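You operate a simulated robot arm through the tools that you are given. There is no shell and no other tool.

You run a simulated robot arm. Do the job below in one go: nothing can be reset, and whatever is moved stays where it is left.

JOB
Pack the tan roll on the divider in the brown carton.
Fine: fit the divider first, seat the roll on it, then shut both flaps; leave the other roll.

Only the result counts: the job must be done as asked and must still hold three seconds after the hand-in. Knocking over, shifting, dropping, spilling or breaking anything else fails it.

ROBOT AND FRAMES
A 6-joint arm with a two-finger parallel gripper, fixed in place. Base frame: the origin is at the foot of the arm, x ahead of it, y to its left, z up; the work surface is at about z = 0. Readings come in m, rad, newtons and seconds.
With the tool pointing down near the work surface it reaches from about 0.24 to 0.58 m from the base axis. Its first joint turns from -2.897 to 2.897 rad. Payload 1.5 kg.
The tool frame sits at the grasp point between the pads (the TCP): z along the fingers, y along the line on which they close. The tips reach 0.03 m beyond it. Largest opening 0.08 m; finger width 0.017, thickness 0.012; the body of the gripper, 0.04 by 0.082 m, starts 0.08 m behind the TCP.
Orientation is that of the tool frame in the base frame, as [roll, pitch, yaw] about the fixed x, y, z axes, in that order (R = Rz(yaw) Ry(pitch) Rx(roll)). With the fingers straight down and closing along the base's y, the tool's x points along the base's -x, its y along +y and its z along -z.

CONTROLS
- The arm moves only by the tool step_arm. Its arguments are lists of equal length, an entry for each row: "travel": the shift along the base's x, y, z in units of 50 mm (1.0 is 50 mm), a list of three; "delta_rot": the turn, a rotation vector about the base's x, y, z in units of 5 degrees (1.0 is 5 degrees), a list of three; "claw": the closure, from 0 (fully open) to 1 (shut). In form: {"travel": [[tx, ty, tz], ...], "delta_rot": [[rx, ry, rz], ...], "claw": [claw, ...]}. A call has 1 to 20 rows; each row shifts and turns the commanded pose from where the row before left it. A call with a number of a shift or a turn outside -1 to 1 is refused whole. Each row takes 0.2 s and may step no farther than 0.05 m and 0.15 rad from the row before; otherwise, or with a gripper value out of range, the whole call is refused. Where a pose cannot be reached the arm comes as near as it can. A force on the tool above 50 N (or 10 N above the force at the start of the call, whichever is more), or a blocked arm, ends the call early, and 0.2 s more pass. Each finger travels about 0.072 m/s and halts on what it meets, pressing with about 39 N; the grip force reading is that of the motor and also rises with nothing between the fingers. The clock runs only during rows and for 0.2 s after the last one: add rows that do not move to give the fingers time. The reply holds the time, the measured pose of the TCP, the force on the tool along the base axes, the opening and the grip force, in the units named above and with some noise, with the torque about the TCP (base axes, N m) and any sound that the robot's microphone picked up, and new pictures: "pictures" is both (left out), scene, wrist or none.
- Cameras (640 x 400 px; columns grow to the right, rows downward): "scene" is fixed at [0.399, 0.6488, 0.6621]; the picture's right is [-0.99, 0.15, 0.00], its down [0.11, 0.73, -0.67] and it looks along [-0.10, -0.66, -0.74] (base axes); focal length 276 px, centre (320, 200). "wrist" rides on the gripper at [0.072, -0.007, -0.122] in the tool frame; the picture's right is [0.09, 1.00, 0.00], its down [-0.84, 0.08, -0.54] and it looks along [-0.54, 0.05, 0.84] (tool axes); focal length 238 px, centre (320, 200). There is no depth. A picture from a camera that has moved, and an enlarged one, comes with that camera's place and axes in the base frame and with its lens.
- inspect(camera, box): a new picture of the part [left, top, right, bottom] of that camera's present view, enlarged. The clock stands still meanwhile.
- sign_off(): hands the job in; it is judged then, once.

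Nothing tells you positions but the pictures and the camera data. Unless the task says otherwise, let go and move clear before handing in.

The tools are called after "Request:" as a command line: name --argument value ..., lists and objects as JSON in quotes. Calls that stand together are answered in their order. step_arm: Moves the arm, as the interface text tells. Its arguments: {"type":"object","properties":{"travel":{"type":"array","items":{"type":"array","items":{"type":"number"}}},"delta_rot":{"type":"array","items":{"type":"array","items":{"type":"number"}}},"claw":{"type":"array","items":{"type":"number"}},"pictures":{"type":"string","enum":["both","scene","wrist","none"]}},"required":["travel","delta_rot","claw"]} The other tools are called the same way: inspect (camera, box) takes an enlarged picture of a part of a camera's view; sign_off () hands the job in.

At the start:

```text
clock: 0.0
position: [0.2779, 0.2197, 0.3907]
orientation: [3.141, 0.002, 3.141]
ft_force: [-0.6, 0.1, 0.3]
ft_torque: [-0.02, 0.01, 0.03]
finger_gap: 0.0801
gripper_force: 0.1
```

scene: 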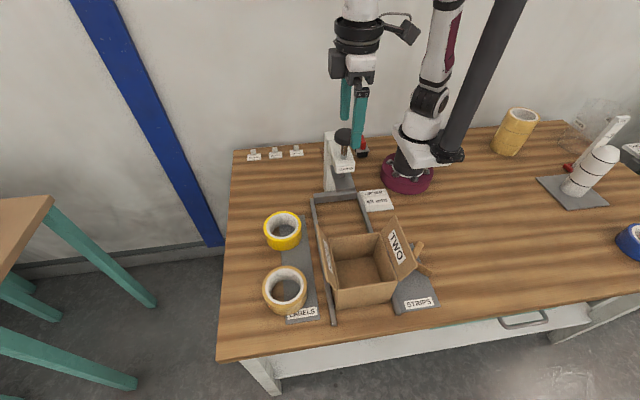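
wrist: 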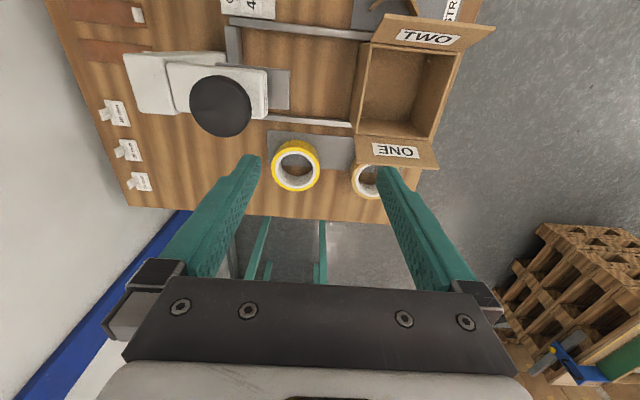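

I see a brown carton with flaps labelled ONE and TWO, two rolls (yellow and tan) on a LABELS tray, and a STRIPS tray with something tan on it, which is possibly the divider. I'll take enlarged pictures before moving anything.

Request:
inspect --camera "scene" --box '[240, 180, 460, 330]'

Request:
inspect --camera "scene" --box '[370, 220, 450, 320]'

Request:
inspect --camera "wrist" --box '[220, 0, 520, 200]'

Request:
inspect --camera "scene" --box '[230, 120, 420, 220]'

```text
2.67 times, centred on (350, 255) of scene
camera zoom: at [0.399, 0.6488, 0.6621], right [-0.99, 0.15, 0.0], down [0.11, 0.73, -0.67], along [-0.1, -0.66, -0.74], focal length 736 px, centre (240, 53)
```

zoom: 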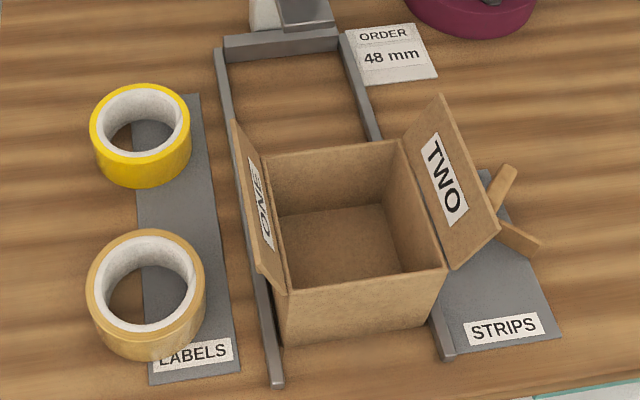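

```text
4.00 times, centred on (410, 270) of scene
camera zoom: at [0.399, 0.6488, 0.6621], right [-0.99, 0.15, 0.0], down [0.11, 0.73, -0.67], along [-0.1, -0.66, -0.74], focal length 1103 px, centre (-40, -80)
```

zoom: 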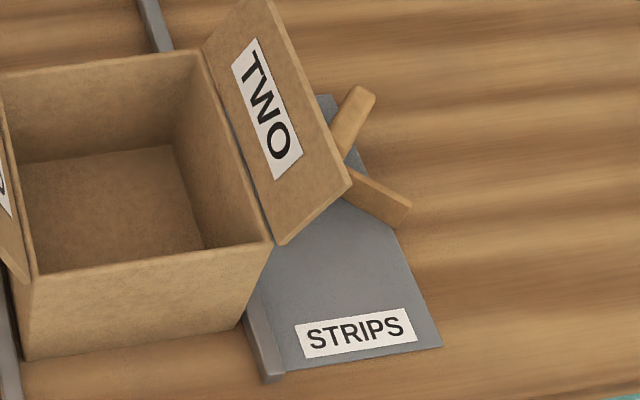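

```text
2.00 times, centred on (370, 100) of wrist
camera zoom: at [0.2069, 0.2137, 0.5131], right [-0.09, 1.0, 0.0], down [0.84, 0.08, 0.54], along [0.54, 0.05, -0.84], focal length 477 px, centre (220, 400)
```

zoom: 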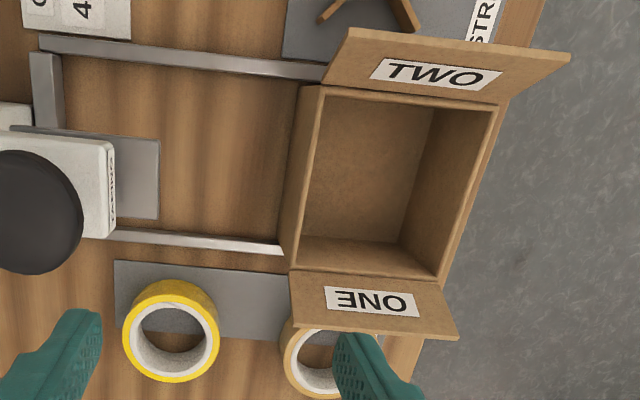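

```text
3.37 times, centred on (325, 170) of scene
camera zoom: at [0.399, 0.6488, 0.6621], right [-0.99, 0.15, 0.0], down [0.11, 0.73, -0.67], along [-0.1, -0.66, -0.74], focal length 929 px, centre (303, 301)
```

zoom: 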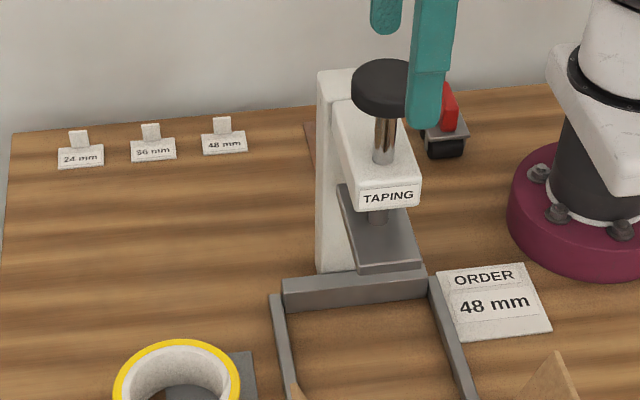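

The carton appears to sit around x 0.19–0.32, y 0.285–0.41, about 0.11 m tall, with flap ONE on its +x side and flap TWO on its −x side. The divider is hidden behind flap TWO, so I'll move the wrist camera above it while staying high.

Request:
step_arm --travel '[[-0.4, 0.27, 0.1], [-0.4, 0.27, 0.1], [-0.4, 0.27, 0.1], [-0.4, 0.27, 0.1], [-0.4, 0.27, 0.1], [-0.36, 0.25, 0.1], [0, 0, 0]]' --delta_rot '[[0, 0, 0], [0, 0, 0], [0, 0, 0], [0, 0, 0], [0, 0, 0], [0, 0, 0], [0, 0, 0]]' --claw '[0, 0, 0, 0, 0, 0, 0]' --pictures "both"

```text
clock: 1.6
position: [0.1606, 0.3026, 0.4222]
orientation: [3.14, -0.002, -3.141]
ft_force: [-1.1, -0.5, 0.9]
ft_torque: [-0.01, -0.01, 0.01]
finger_gap: 0.0803
gripper_force: 0.1
camera wrist: at [0.089, 0.295, 0.5432], right [-0.09, 1.0, 0.0], down [0.84, 0.08, 0.54], along [0.54, 0.05, -0.84], focal length 238 px, centre (320, 200)
```

scene: 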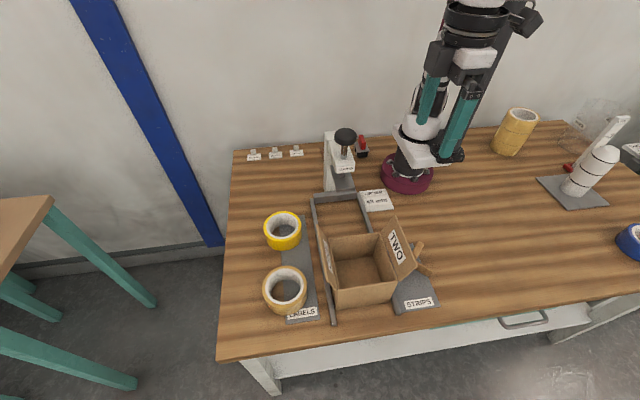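
wrist: 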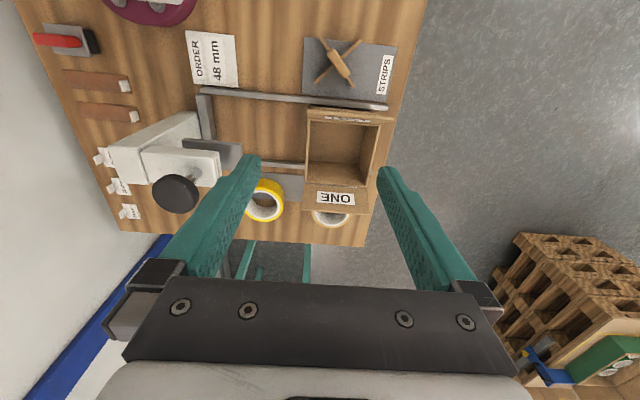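

Request:
inspect --camera "wrist" --box '[290, 20, 410, 120]'

Request:
inspect --camera "wrist" --box '[180, 10, 420, 240]'

```text
4.00 times, centred on (350, 70) of wrist
camera zoom: at [0.089, 0.295, 0.5432], right [-0.09, 1.0, 0.0], down [0.84, 0.08, 0.54], along [0.54, 0.05, -0.84], focal length 953 px, centre (200, 720)
```

zoom: 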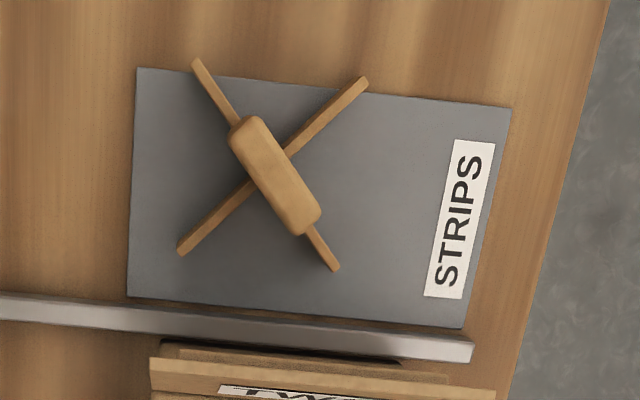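

```text
1.74 times, centred on (300, 125) of wrist
camera zoom: at [0.089, 0.295, 0.5432], right [-0.09, 1.0, 0.0], down [0.84, 0.08, 0.54], along [0.54, 0.05, -0.84], focal length 414 px, centre (355, 330)
```

zoom: 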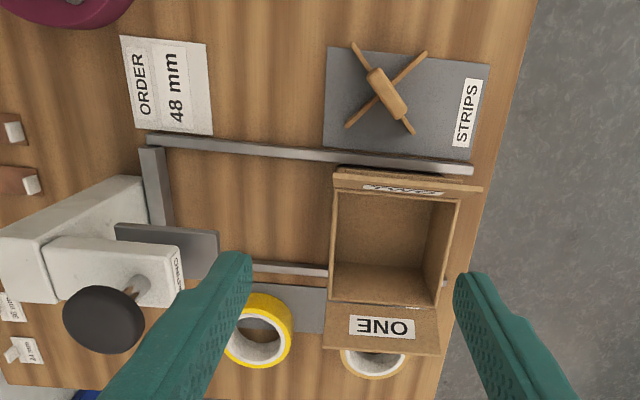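

The divider is an X of two strips about 0.108 m long with a grip block on top, centred near (0.111, 0.330). The block runs along +45°. I'll turn the tool 45° so the fingers close across the block, and hover above it to look closer.

Request:
step_arm --travel '[[-0.109, 0.062, -0.38], [-0.109, 0.062, -0.38], [-0.109, 0.062, -0.38], [-0.109, 0.062, -0.38], [-0.109, 0.062, -0.38], [-0.109, 0.062, -0.38], [-0.109, 0.062, -0.38], [-0.109, 0.062, -0.38], [-0.109, 0.062, -0.38], [0, 0, 0]]' --delta_rot '[[0, 0, 1], [0, 0, 1], [0, 0, 1], [0, 0, 1], [0, 0, 1], [0, 0, 1], [0, 0, 1], [0, 0, 1], [0, 0, 1], [0, 0, 0]]' --claw '[0, 0, 0, 0, 0, 0, 0, 0, 0, 0]' --pictures "both"

```text
clock: 3.8
position: [0.1098, 0.3285, 0.2481]
orientation: [3.138, 0.0, -2.355]
ft_force: [-0.3, -0.4, 0.3]
ft_torque: [0.02, 0.02, -0.01]
finger_gap: 0.0799
gripper_force: 0.1
camera wrist: at [0.0655, 0.273, 0.3719], right [-0.77, 0.64, 0.0], down [0.54, 0.65, 0.54], along [0.34, 0.42, -0.84], focal length 238 px, centre (320, 200)
```

scene: 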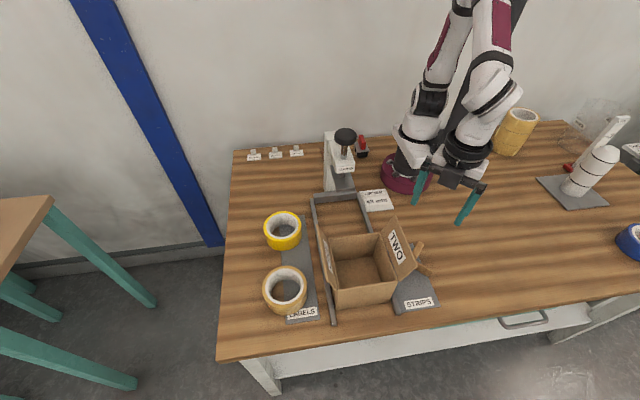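
wrist: 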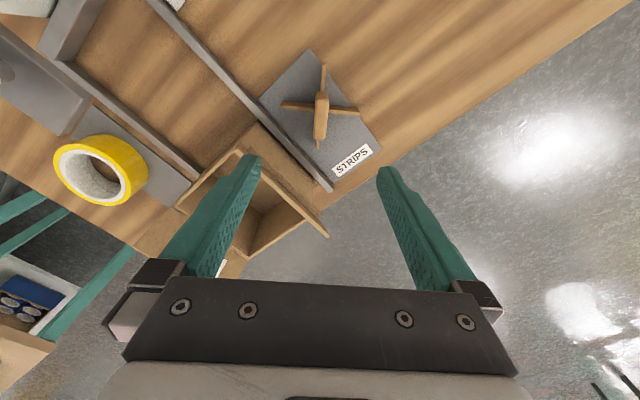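

Request:
inspect --camera "wrist" --box '[250, 45, 390, 185]'

Request:
inspect --camera "wrist" --box '[120, 100, 360, 280]'

```text
2.86 times, centred on (320, 115) of wrist
camera zoom: at [0.0655, 0.273, 0.3719], right [-0.77, 0.64, 0.0], down [0.54, 0.65, 0.54], along [0.34, 0.42, -0.84], focal length 681 px, centre (320, 443)
```

zoom: 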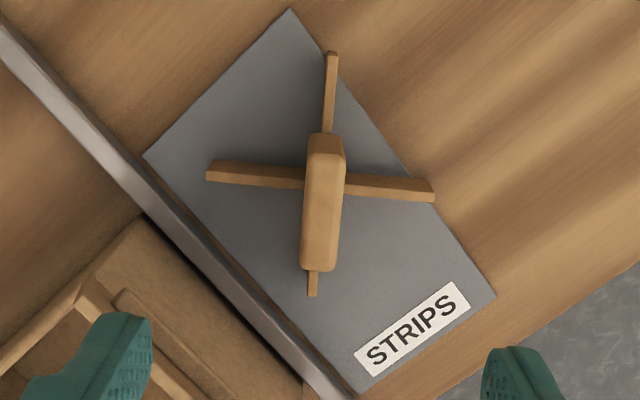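

```text
2.22 times, centred on (240, 190) of wrist
camera zoom: at [0.0655, 0.273, 0.3719], right [-0.77, 0.64, 0.0], down [0.54, 0.65, 0.54], along [0.34, 0.42, -0.84], focal length 530 px, centre (498, 222)
```

zoom: 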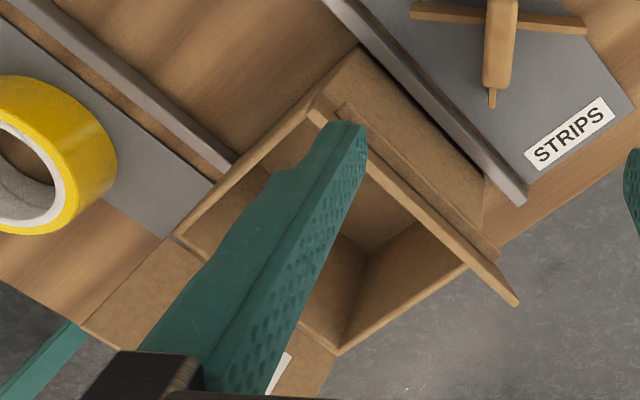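

The divider's block axis is at about 45° and its centre is close to (0.110, 0.330), with the block top at roughly z 0.075. I'll descend partway with the fingers open to see the heights from closer.

Request:
step_arm --travel '[[0, 0.01, -0.5], [0, 0.01, -0.5], [0, 0.01, -0.5], [0, 0, -0.5], [0, 0, -0.46], [0, 0, 0]]' --delta_rot '[[0, 0, 0], [0, 0, 0], [0, 0, 0], [0, 0, 0], [0, 0, 0], [0, 0, 0]]' --claw '[0, 0, 0, 0, 0, 0]' --pictures "both"

Request:
inspect --camera "wrist" --box '[220, 60, 420, 220]'

Request:
inspect --camera "scene" --box '[360, 180, 480, 300]'

```text
clock: 5.2
position: [0.1117, 0.3314, 0.1254]
orientation: [3.141, 0.001, -2.356]
ft_force: [0.2, -0.2, -0.4]
ft_torque: [0.0, -0.01, -0.02]
finger_gap: 0.0799
gripper_force: 0.1
camera wrist: at [0.0663, 0.2746, 0.2478], right [-0.77, 0.64, 0.0], down [0.54, 0.65, 0.54], along [0.34, 0.42, -0.84], focal length 238 px, centre (320, 200)
```

scene: 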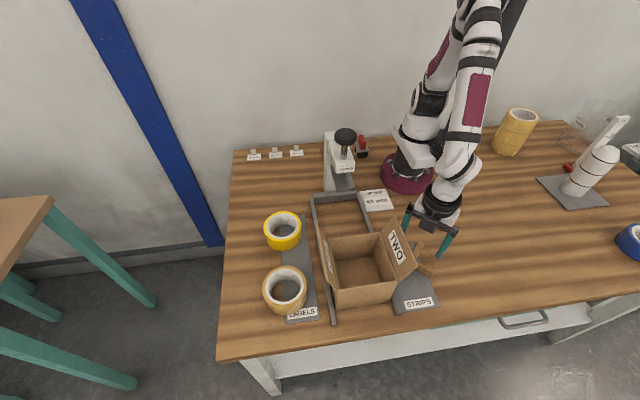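
wrist: 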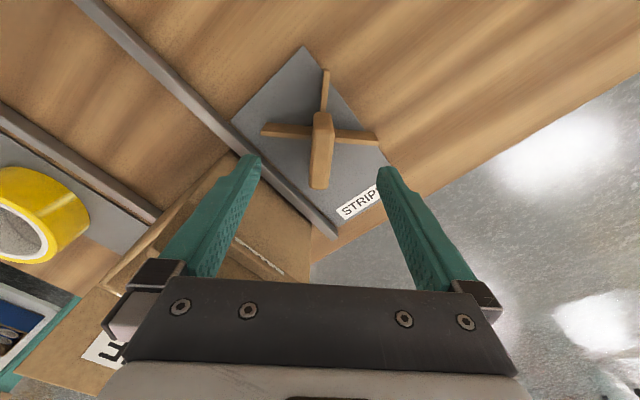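

```text
2.50 times, centred on (320, 140) of wrist
camera zoom: at [0.0663, 0.2746, 0.2478], right [-0.77, 0.64, 0.0], down [0.54, 0.65, 0.54], along [0.34, 0.42, -0.84], focal length 596 px, centre (320, 350)
```

zoom: 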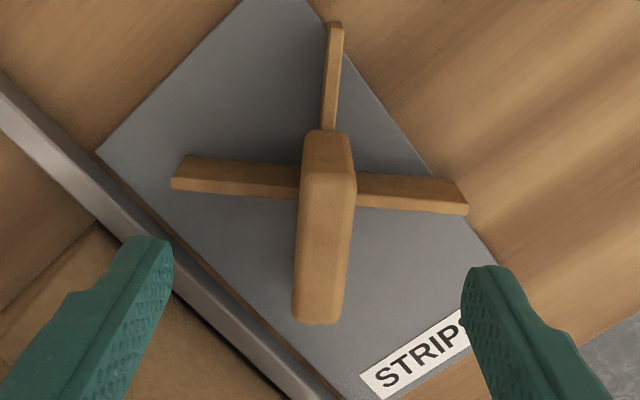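

```text
3.33 times, centred on (420, 240) of scene
camera zoom: at [0.399, 0.6488, 0.6621], right [-0.99, 0.15, 0.0], down [0.11, 0.73, -0.67], along [-0.1, -0.66, -0.74], focal length 919 px, centre (-13, 67)
```

zoom: 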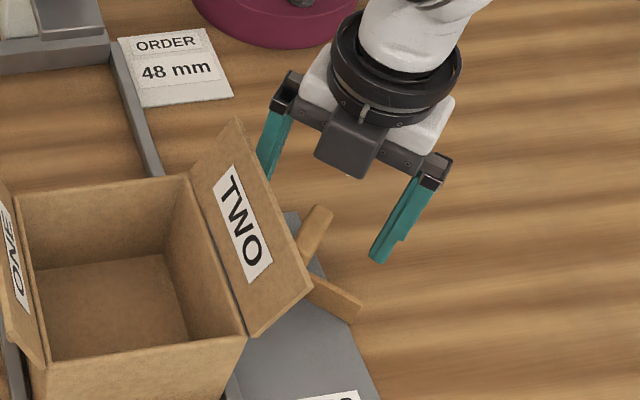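

Request:
inspect --camera "scene" --box '[400, 225, 450, 285]'

Request:
inspect --camera "wrist" --box '[255, 60, 385, 195]'

```text
6.67 times, centred on (425, 255) of scene
camera zoom: at [0.399, 0.6488, 0.6621], right [-0.99, 0.15, 0.0], down [0.11, 0.73, -0.67], along [-0.1, -0.66, -0.74], focal length 1839 px, centre (-380, -167)
```

zoom: 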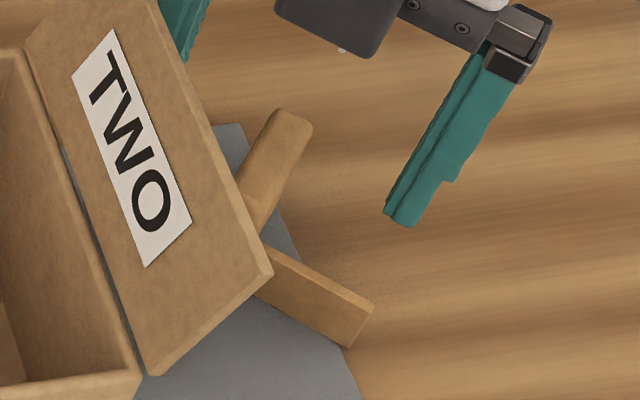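

```text
2.96 times, centred on (320, 128) of wrist
camera zoom: at [0.0663, 0.2746, 0.2478], right [-0.77, 0.64, 0.0], down [0.54, 0.65, 0.54], along [0.34, 0.42, -0.84], focal length 706 px, centre (320, 415)
```

zoom: 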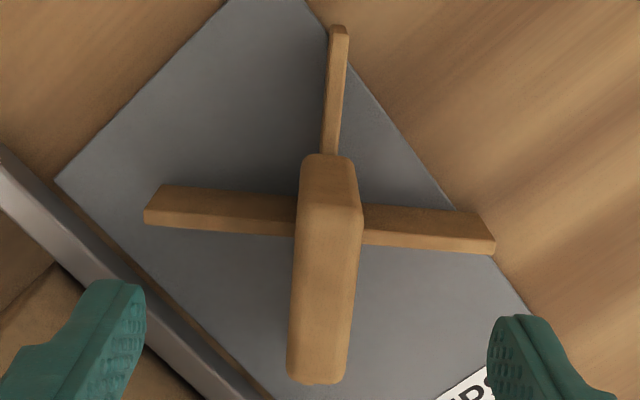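

The strips' tops are at about z 0.033 and the block spans z 0.033–0.083. I'll grip the block at TCP z about 0.071, which keeps the tips clear above the strips, then check the hold.

Request:
step_arm --travel '[[-0.015, -0.015, -0.36], [-0.015, -0.015, -0.36], [0, 0, -0.36], [0, 0, 0], [0, 0, 0], [0, 0, 0], [0, 0, 0], [0, 0, 0], [0, 0, 0]]' --delta_rot '[[0, 0, 0], [0, 0, 0], [0, 0, 0], [0, 0, 0], [0, 0, 0], [0, 0, 0], [0, 0, 0], [0, 0, 0], [0, 0, 0]]' --claw '[0, 0, 0, 0, 0.5, 1, 1, 1, 1]' --pictures "both"

```text
clock: 7.2
position: [0.1091, 0.3281, 0.0723]
orientation: [3.14, 0.001, -2.356]
ft_force: [-0.5, -0.4, -0.4]
ft_torque: [-0.02, 0.0, 0.03]
finger_gap: 0.015
gripper_force: 31.3
camera wrist: at [0.0636, 0.2728, 0.1943], right [-0.77, 0.64, 0.0], down [0.54, 0.65, 0.54], along [0.34, 0.42, -0.84], focal length 238 px, centre (320, 200)
```

scene: 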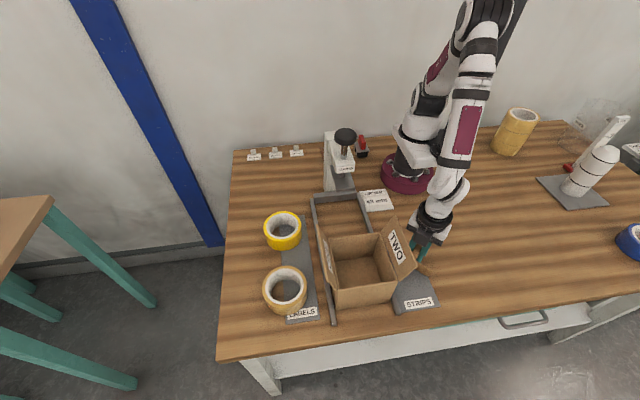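
wrist: 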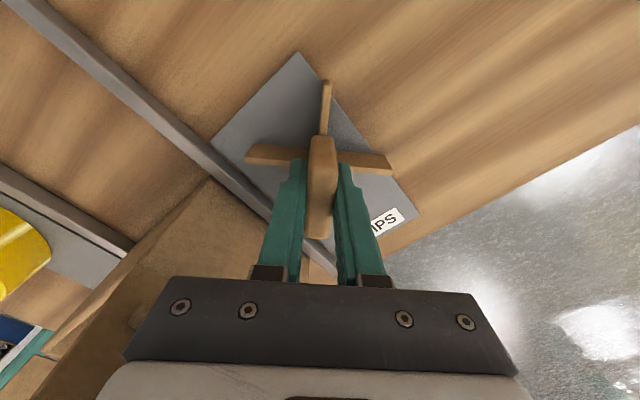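

The block is held with a 15 mm gap. I'll lift it straight up, well above the flap tops.

Request:
step_arm --travel '[[0, 0, 0.2], [0, 0, 0.4], [0, 0, 0.5], [0, 0, 0.6], [0, 0, 0.6], [0, 0, 0.6], [0, 0, 0.6], [0, 0, 0.6], [0, 0, 0.4], [0, 0, 0]]' --delta_rot '[[0, 0, 0], [0, 0, 0], [0, 0, 0], [0, 0, 0], [0, 0, 0], [0, 0, 0], [0, 0, 0], [0, 0, 0], [0, 0, 0], [0, 0, 0]]' --claw '[1, 1, 1, 1, 1, 1, 1, 1, 1, 1]' --pictures "both"

Request:
inspect --camera "scene" --box '[380, 130, 500, 250]'

Request:
inspect --camera "wrist" --box '[120, 60, 420, 280]'

```text
clock: 9.4
position: [0.1085, 0.3302, 0.2985]
orientation: [3.139, 0.001, -2.356]
ft_force: [0.2, 0.5, 0.5]
ft_torque: [-0.06, -0.02, 0.02]
finger_gap: 0.0149
gripper_force: 30.8
camera wrist: at [0.0636, 0.274, 0.4221], right [-0.77, 0.64, 0.0], down [0.54, 0.65, 0.54], along [0.34, 0.42, -0.84], focal length 238 px, centre (320, 200)
```

scene: 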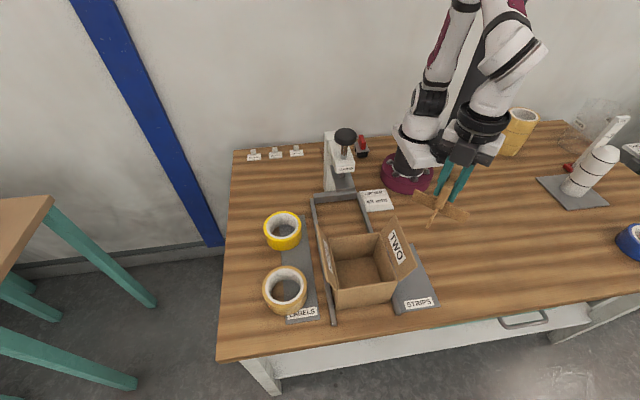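
wrist: 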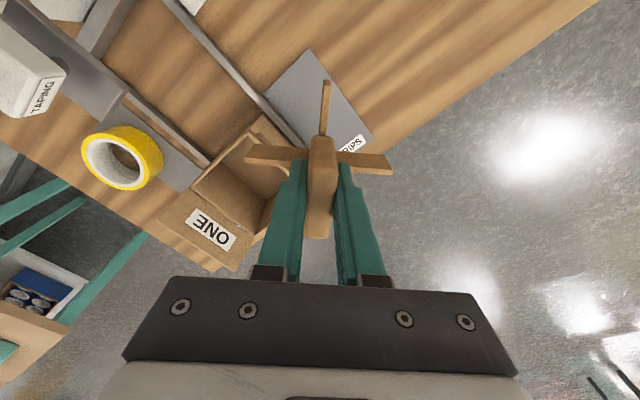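

```text
3.33 times, centred on (440, 190) of scene
camera zoom: at [0.399, 0.6488, 0.6621], right [-0.99, 0.15, 0.0], down [0.11, 0.73, -0.67], along [-0.1, -0.66, -0.74], focal length 919 px, centre (-80, 233)
```

zoom: 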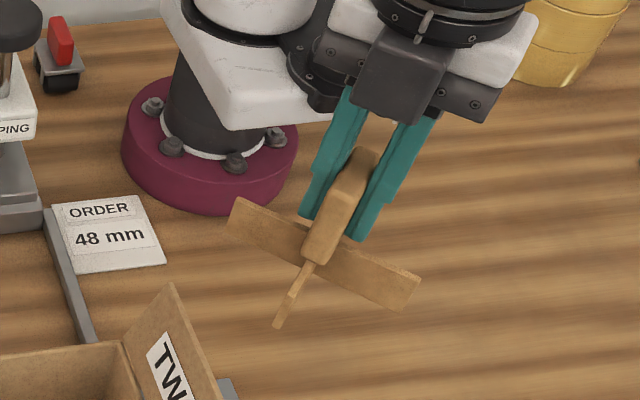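

```text
1.82 times, centred on (270, 170) of wrist
camera zoom: at [0.0636, 0.274, 0.4221], right [-0.77, 0.64, 0.0], down [0.54, 0.65, 0.54], along [0.34, 0.42, -0.84], focal length 433 px, centre (411, 254)
```

zoom: 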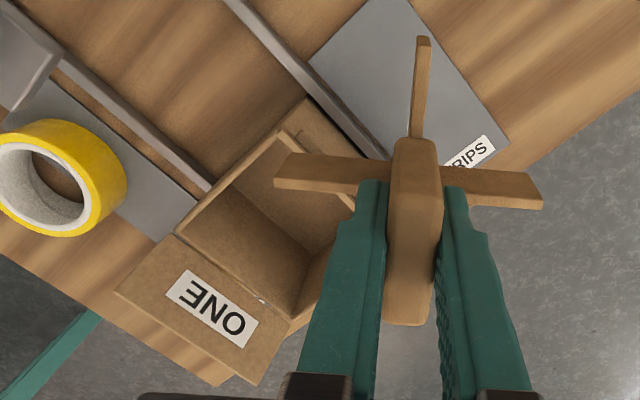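

The divider is held firmly and upright. I'll rotate 45° so its strips line up with the carton walls and check the carton's exact position and yaw.

Request:
step_arm --travel '[[0, -0.05, 0.05], [0, -0.05, 0.05], [0, -0.05, 0.05], [0, -0.05, 0.05], [0, -0.05, 0.05], [0, -0.05, 0.05], [0, -0.05, 0.05], [0, -0.05, 0.05], [0, -0.05, 0.05], [0, 0, 0]]' --delta_rot '[[0, 0, 1], [0, 0, 1], [0, 0, 1], [0, 0, 1], [0, 0, 1], [0, 0, 1], [0, 0, 1], [0, 0, 1], [0, 0, 1], [0, 0, 0]]' --claw '[1, 1, 1, 1, 1, 1, 1, 1, 1, 1]' --pictures "both"

Request:
inspect --camera "wrist" --box '[100, 60, 340, 260]'

Request:
inspect --camera "scene" --box '[300, 200, 430, 320]'

```text
clock: 11.6
position: [0.1075, 0.3062, 0.321]
orientation: [3.14, 0.001, -1.57]
ft_force: [-0.3, 0.1, -0.8]
ft_torque: [-0.01, -0.01, 0.04]
finger_gap: 0.0155
gripper_force: 31.1
camera wrist: at [0.116, 0.2345, 0.4423], right [-1.0, -0.09, 0.0], down [-0.08, 0.84, 0.54], along [-0.05, 0.54, -0.84], focal length 238 px, centre (320, 200)
```

scene: 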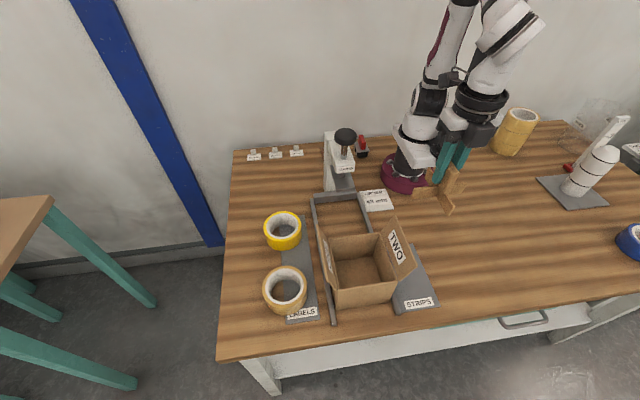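
wrist: 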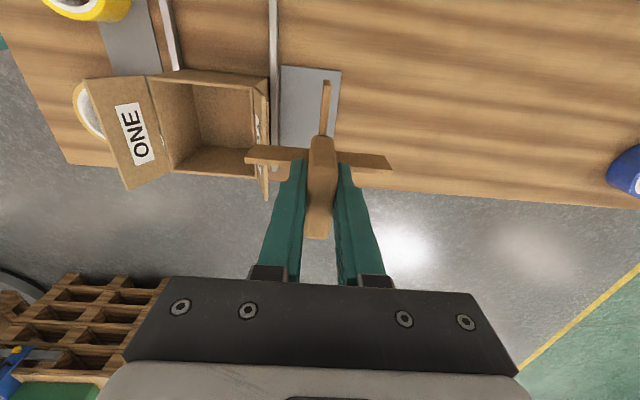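

```text
2.00 times, centred on (220, 160) of wrist
camera zoom: at [0.116, 0.2345, 0.4423], right [-1.0, -0.09, 0.0], down [-0.08, 0.84, 0.54], along [-0.05, 0.54, -0.84], focal length 477 px, centre (520, 280)
```

zoom: 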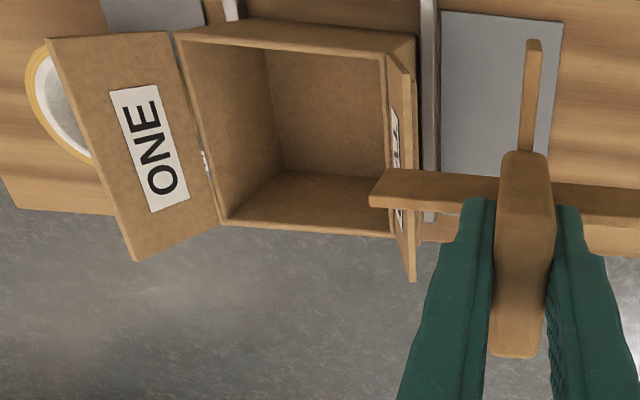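

```text
3.33 times, centred on (365, 260) of scene
camera zoom: at [0.399, 0.6488, 0.6621], right [-0.99, 0.15, 0.0], down [0.11, 0.73, -0.67], along [-0.1, -0.66, -0.74], focal length 919 px, centre (170, 0)
```

zoom: 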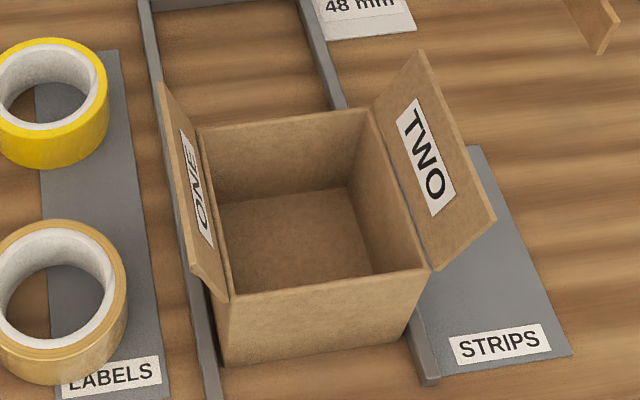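

The carton is axis-aligned to within about 1°, with its centre near (0.262, 0.348) and outer sides of about 0.128 m. I'll carry the divider over that centre, staying high above the flaps.

Request:
step_arm --travel '[[0.3, 0.08, 0], [0.5, 0.14, -0.08], [0.5, 0.14, -0.08], [0.5, 0.14, -0.08], [0.5, 0.14, -0.08], [0.5, 0.14, -0.08], [0.29, 0.06, 0], [0, 0, 0], [0, 0, 0]]' --delta_rot '[[0, 0, 0], [0, 0, 0], [0, 0, 0], [0, 0, 0], [0, 0, 0], [0, 0, 0], [0, 0, 0], [0, 0, 0], [0, 0, 0]]' --claw '[1, 1, 1, 1, 1, 1, 1, 1, 1]' --pictures "both"

Request:
inspect --camera "wrist" --box '[200, 40, 440, 250]'

Request:
inspect --camera "scene" --box '[280, 130, 440, 320]'

```text
clock: 13.6
position: [0.2649, 0.3488, 0.3012]
orientation: [3.14, -0.003, -1.572]
ft_force: [-0.5, 0.5, -0.5]
ft_torque: [0.02, 0.01, 0.0]
finger_gap: 0.015
gripper_force: 31.3
camera wrist: at [0.2717, 0.2765, 0.424], right [-1.0, -0.09, 0.0], down [-0.08, 0.84, 0.54], along [-0.05, 0.54, -0.84], focal length 238 px, centre (320, 200)
```

scene: 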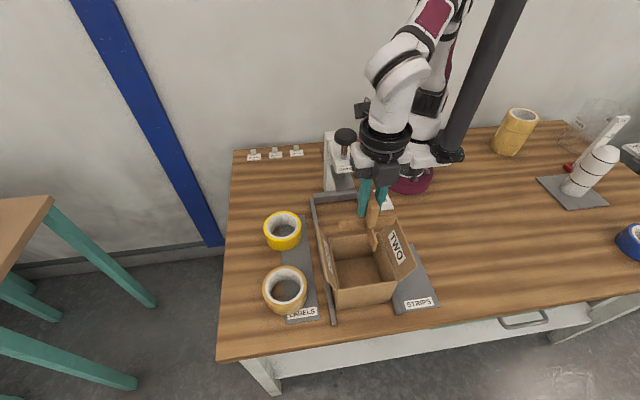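
wrist: 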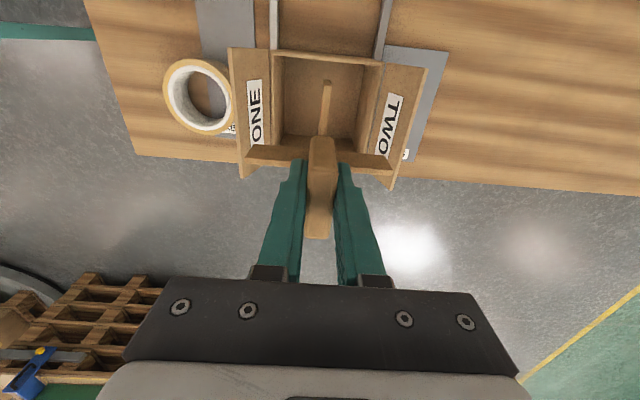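

```text
1.90 times, centred on (320, 145) of wrist
camera zoom: at [0.2717, 0.2765, 0.424], right [-1.0, -0.09, 0.0], down [-0.08, 0.84, 0.54], along [-0.05, 0.54, -0.84], focal length 454 px, centre (320, 305)
```

zoom: 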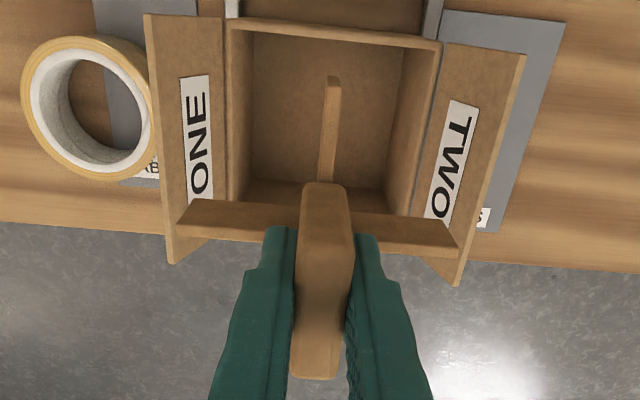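

```text
2.11 times, centred on (360, 225) of scene
camera zoom: at [0.399, 0.6488, 0.6621], right [-0.99, 0.15, 0.0], down [0.11, 0.73, -0.67], along [-0.1, -0.66, -0.74], focal length 581 px, centre (236, 147)
```

zoom: 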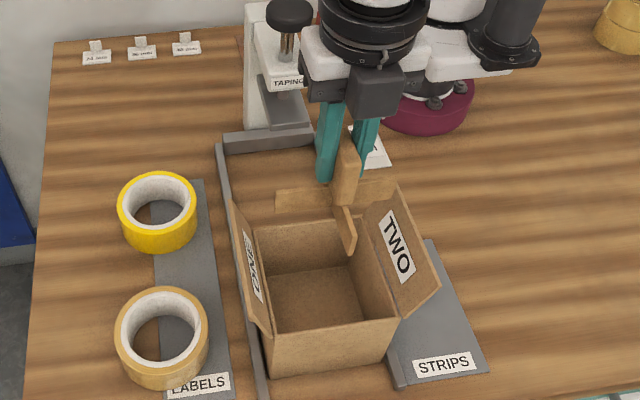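

The divider is aligned with the carton and needs about a 3 mm shift toward −x. I'll lower it to just above the rim and compare the gaps.

Request:
step_arm --travel '[[-0.03, 0, -0.4], [-0.03, 0, -0.4], [0, 0, -0.4], [0, 0, -0.4], [0, 0, -0.4], [0, 0, 0], [0, 0, 0]]' --delta_rot '[[0, 0, 0], [0, 0, 0], [0, 0, 0], [0, 0, 0], [0, 0, 0], [0, 0, 0], [0, 0, 0]]' --claw '[1, 1, 1, 1, 1, 1, 1]' --pictures "both"

Request:
inspect --camera "wrist" --box '[210, 20, 430, 220]'

Request:
inspect --camera "scene" --box '[310, 180, 430, 310]'

```text
clock: 15.2
position: [0.2598, 0.3476, 0.2011]
orientation: [3.141, 0.0, -1.571]
ft_force: [0.0, 0.4, -0.4]
ft_torque: [-0.02, -0.02, -0.01]
finger_gap: 0.015
gripper_force: 31.0
camera wrist: at [0.2685, 0.2754, 0.324], right [-1.0, -0.09, 0.0], down [-0.08, 0.84, 0.54], along [-0.05, 0.54, -0.84], focal length 238 px, centre (320, 200)
```

scene: 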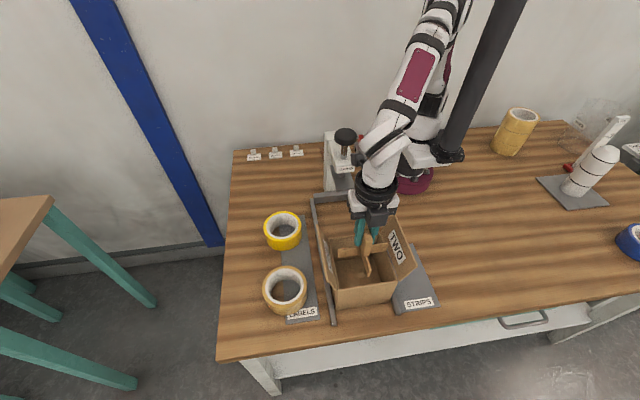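
wrist: 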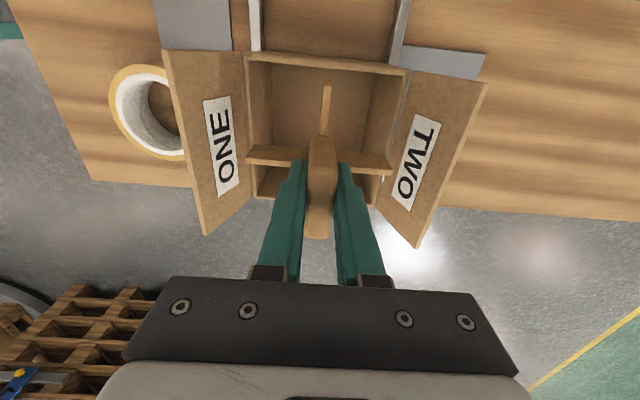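

```text
2.00 times, centred on (320, 120) of wrist
camera zoom: at [0.2685, 0.2754, 0.324], right [-1.0, -0.09, 0.0], down [-0.08, 0.84, 0.54], along [-0.05, 0.54, -0.84], focal length 477 px, centre (320, 360)
```

zoom: 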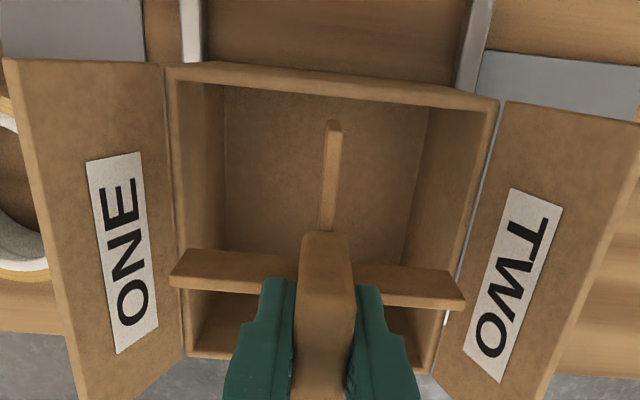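

```text
3.08 times, centred on (370, 245) of scene
camera zoom: at [0.399, 0.6488, 0.6621], right [-0.99, 0.15, 0.0], down [0.11, 0.73, -0.67], along [-0.1, -0.66, -0.74], focal length 849 px, centre (166, 62)
```

zoom: 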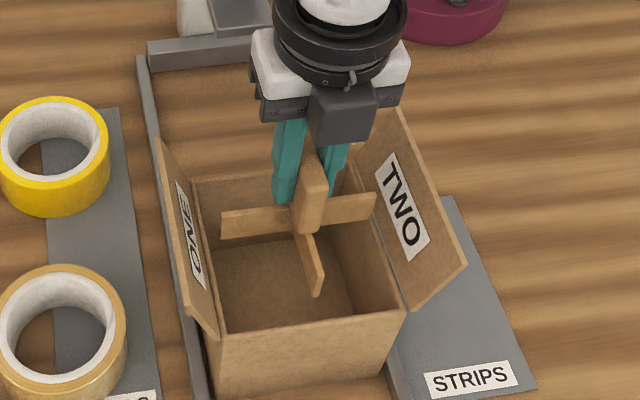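

Both cameras put the divider about 2–3 mm short in y and centred in x. I'll correct that and lower it into the carton in stages.

Request:
step_arm --travel '[[0, 0.05, 0], [0, 0, -0.3], [0, 0, -0.3], [0, 0, -0.3], [0, 0, -0.3], [0, 0, -0.3], [0, 0, 0], [0, 0, 0]]' --delta_rot '[[0, 0, 0.1], [0, 0, 0], [0, 0, 0], [0, 0, 0], [0, 0, 0], [0, 0, 0], [0, 0, 0], [0, 0, 0]]' --claw '[1, 1, 1, 1, 1, 1, 1, 1]' --pictures "both"

Request:
inspect --camera "wrist" --box '[210, 20, 430, 220]'

Request:
inspect --camera "scene" --box '[310, 190, 420, 310]'

```text
clock: 17.0
position: [0.2598, 0.3499, 0.123]
orientation: [3.14, 0.002, -1.561]
ft_force: [-0.1, 1.1, 0.1]
ft_torque: [0.0, 0.01, 0.02]
finger_gap: 0.0152
gripper_force: 31.0
camera wrist: at [0.2687, 0.2789, 0.2464], right [-0.99, -0.1, 0.0], down [-0.08, 0.84, 0.54], along [-0.06, 0.54, -0.84], focal length 238 px, centre (320, 200)
```

scene: 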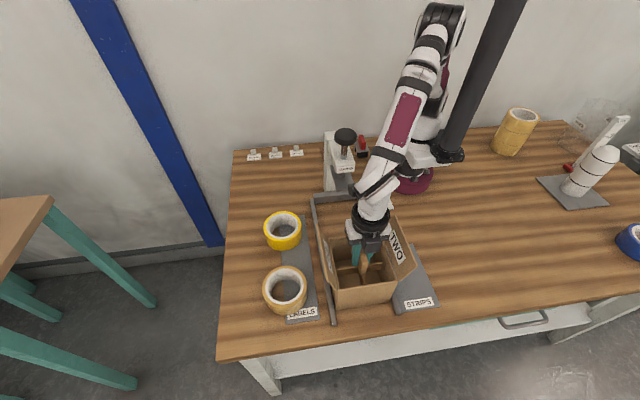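
wrist: 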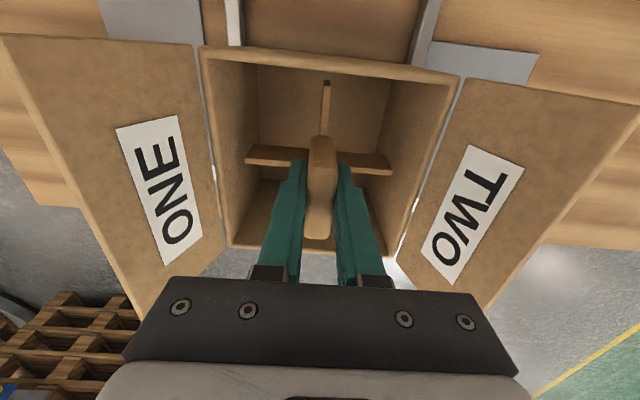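

```text
2.00 times, centred on (320, 120) of wrist
camera zoom: at [0.2687, 0.2789, 0.2464], right [-0.99, -0.1, 0.0], down [-0.08, 0.84, 0.54], along [-0.06, 0.54, -0.84], focal length 477 px, centre (320, 360)
```

zoom: 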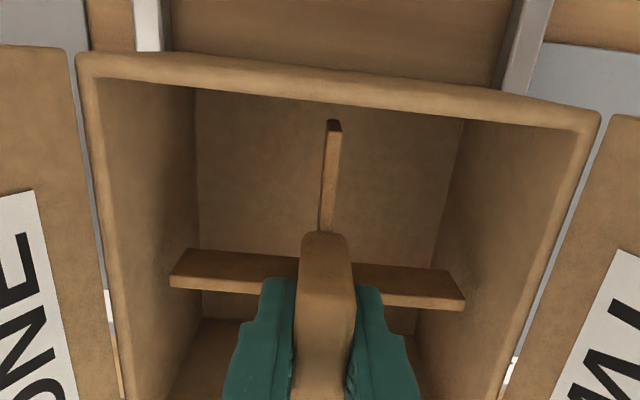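

```text
3.33 times, centred on (365, 250) of scene
camera zoom: at [0.399, 0.6488, 0.6621], right [-0.99, 0.15, 0.0], down [0.11, 0.73, -0.67], along [-0.1, -0.66, -0.74], focal length 919 px, centre (170, 33)
```

zoom: 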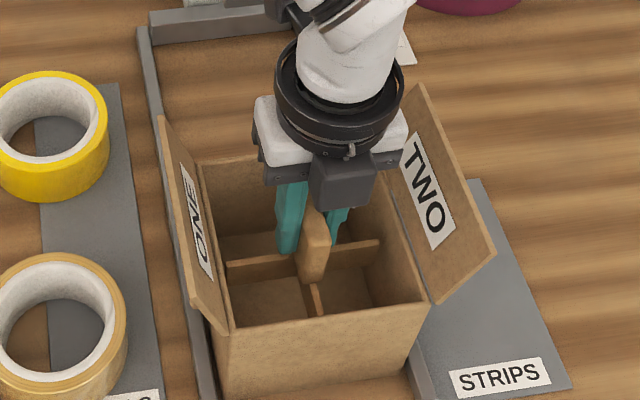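

The divider has entered the carton cleanly. I'll lower it further toward the floor, watching the force.

Request:
step_arm --travel '[[0, 0, -0.25], [0, 0, -0.25], [0, 0, -0.2], [0, 0, 0], [0, 0, 0]]' --delta_rot '[[0, 0, 0], [0, 0, 0], [0, 0, 0], [0, 0, 0], [0, 0, 0]]' --claw '[1, 1, 1, 1, 1]' --pictures "both"

Request:
inspect --camera "wrist" --box '[210, 20, 430, 220]'

Request:
inspect --camera "scene" --box '[310, 190, 420, 310]'

```text
clock: 18.2
position: [0.2609, 0.3508, 0.0888]
orientation: [3.139, 0.0, -1.564]
ft_force: [-0.3, 0.2, 0.0]
ft_torque: [-0.03, 0.0, 0.0]
finger_gap: 0.0152
gripper_force: 31.1
camera wrist: at [0.2688, 0.2789, 0.2125], right [-0.99, -0.1, 0.0], down [-0.08, 0.84, 0.54], along [-0.06, 0.54, -0.84], focal length 238 px, centre (320, 200)
```

scene: 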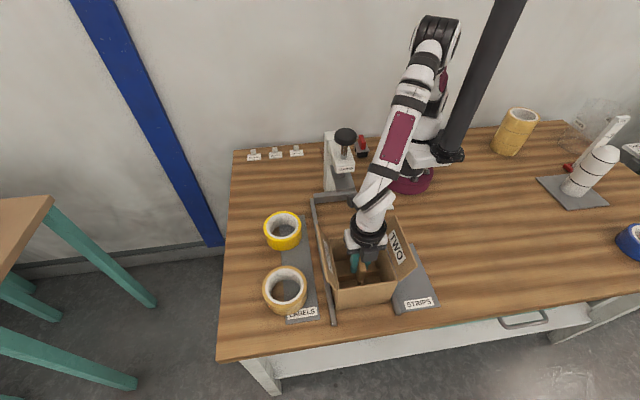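
wrist: 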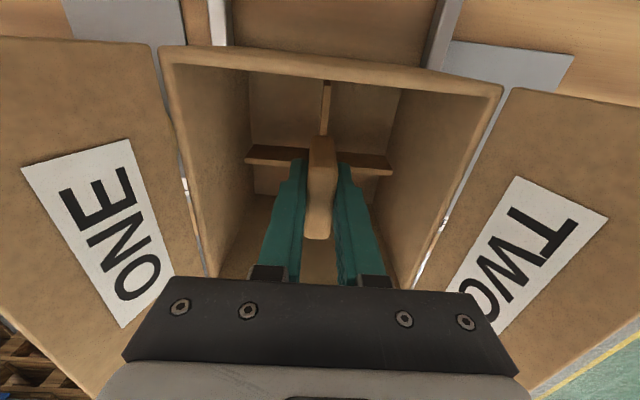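

```text
2.00 times, centred on (320, 120) of wrist
camera zoom: at [0.2688, 0.2789, 0.2125], right [-0.99, -0.1, 0.0], down [-0.08, 0.84, 0.54], along [-0.06, 0.54, -0.84], focal length 477 px, centre (320, 360)
```

zoom: 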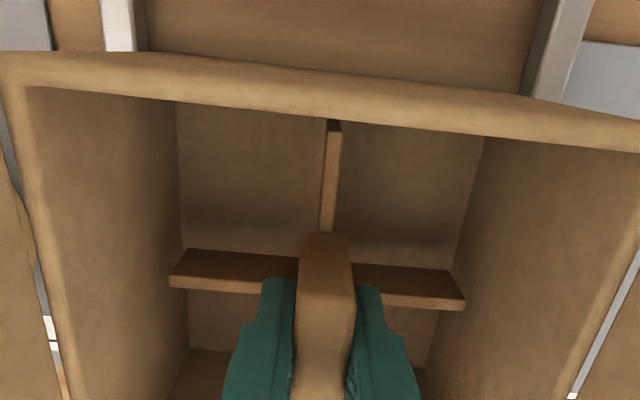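

```text
3.33 times, centred on (365, 250) of scene
camera zoom: at [0.399, 0.6488, 0.6621], right [-0.99, 0.15, 0.0], down [0.11, 0.73, -0.67], along [-0.1, -0.66, -0.74], focal length 919 px, centre (170, 33)
```

zoom: 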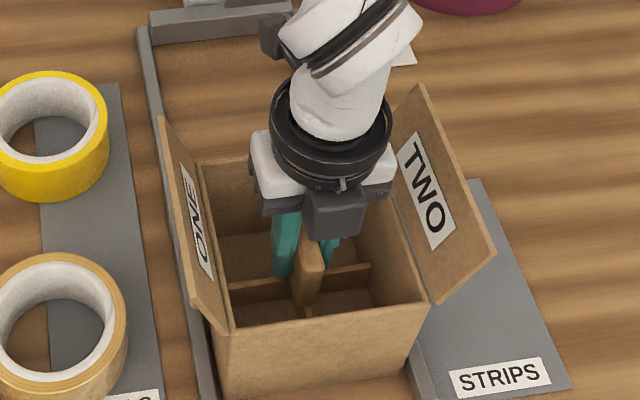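

Request:
step_arm --travel '[[0, 0, -0.06], [0, 0, -0.06], [0, 0, -0.06], [0, 0, 0]]' --delta_rot '[[0, 0, 0], [0, 0, 0], [0, 0, 0], [0, 0, 0]]' --claw '[1, 1, 1, 1]' --pictures "none"

```text
clock: 19.2
position: [0.2601, 0.3499, 0.0811]
orientation: [3.14, -0.001, -1.562]
ft_force: [0.2, 0.5, -0.2]
ft_torque: [-0.01, -0.04, 0.0]
finger_gap: 0.0152
gripper_force: 30.7
```

No contact yet at z about 0.080. I'll keep lowering in small steps.

Request:
step_arm --travel '[[0, 0, -0.04], [0, 0, -0.04], [0, 0, 0]]' --delta_rot '[[0, 0, 0], [0, 0, 0], [0, 0, 0]]' --claw '[1, 1, 1]' --pictures "none"

```text
clock: 20.0
position: [0.2594, 0.3492, 0.0758]
orientation: [3.14, -0.002, -1.562]
ft_force: [-0.2, 0.0, -0.2]
ft_torque: [0.01, 0.01, -0.01]
finger_gap: 0.0151
gripper_force: 30.8
```

Request:
step_arm --travel '[[0, 0, -0.03], [0, 0, 0]]' --delta_rot '[[0, 0, 0], [0, 0, 0]]' --claw '[1, 1]' --pictures "none"

```text
clock: 20.6
position: [0.2595, 0.3493, 0.0752]
orientation: [3.14, -0.001, -1.563]
ft_force: [-0.5, 0.0, 0.2]
ft_torque: [-0.02, 0.06, 0.01]
finger_gap: 0.0153
gripper_force: 31.2
```

Request:
step_arm --travel '[[0, 0, -0.03], [0, 0, 0]]' --delta_rot '[[0, 0, 0], [0, 0, 0]]' --claw '[1, 1]' --pictures "none"

```text
clock: 21.2
position: [0.2598, 0.35, 0.0742]
orientation: [3.139, -0.001, -1.562]
ft_force: [-0.6, 0.0, 0.0]
ft_torque: [0.01, -0.01, -0.01]
finger_gap: 0.0149
gripper_force: 30.9
```

Request:
step_arm --travel '[[0, 0, -0.03], [0, 0, 0]]' --delta_rot '[[0, 0, 0], [0, 0, 0]]' --claw '[1, 1]' --pictures "none"

```text
clock: 21.8
position: [0.2598, 0.3508, 0.0735]
orientation: [3.14, 0.0, -1.562]
ft_force: [-4.6, -1.2, 15.6]
ft_torque: [-0.12, -0.03, 0.0]
finger_gap: 0.0152
gripper_force: 30.9
```

Contact with the floor at z about 0.0735 (15 N). I'll ease off slightly, release the block, and rise straight out.

Request:
step_arm --travel '[[0, 0, 0.02], [0, 0, 0], [0, 0, 0], [0, 0, 0], [0, 0, 0]]' --delta_rot '[[0, 0, 0], [0, 0, 0], [0, 0, 0], [0, 0, 0], [0, 0, 0]]' --claw '[1, 0.8, 0.6, 0.5, 0.5]' --pictures "wrist"

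```text
clock: 23.0
position: [0.2603, 0.3503, 0.0742]
orientation: [3.139, 0.0, -1.563]
ft_force: [1.0, -0.5, 0.1]
ft_torque: [0.0, 0.0, -0.02]
finger_gap: 0.0399
gripper_force: 0.0
camera wrist: at [0.2688, 0.2786, 0.196], right [-0.99, -0.1, 0.0], down [-0.08, 0.84, 0.54], along [-0.06, 0.54, -0.84], focal length 238 px, centre (320, 200)
```

wrist: 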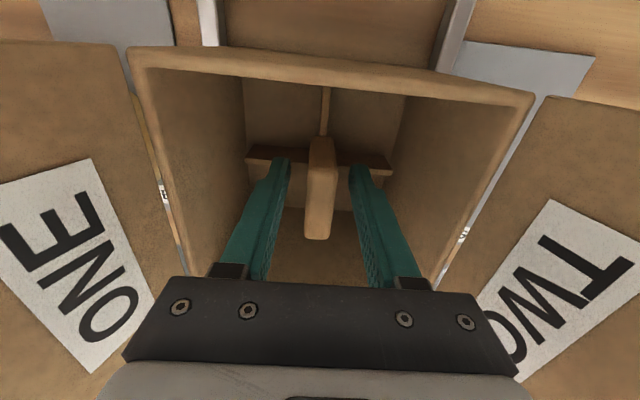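

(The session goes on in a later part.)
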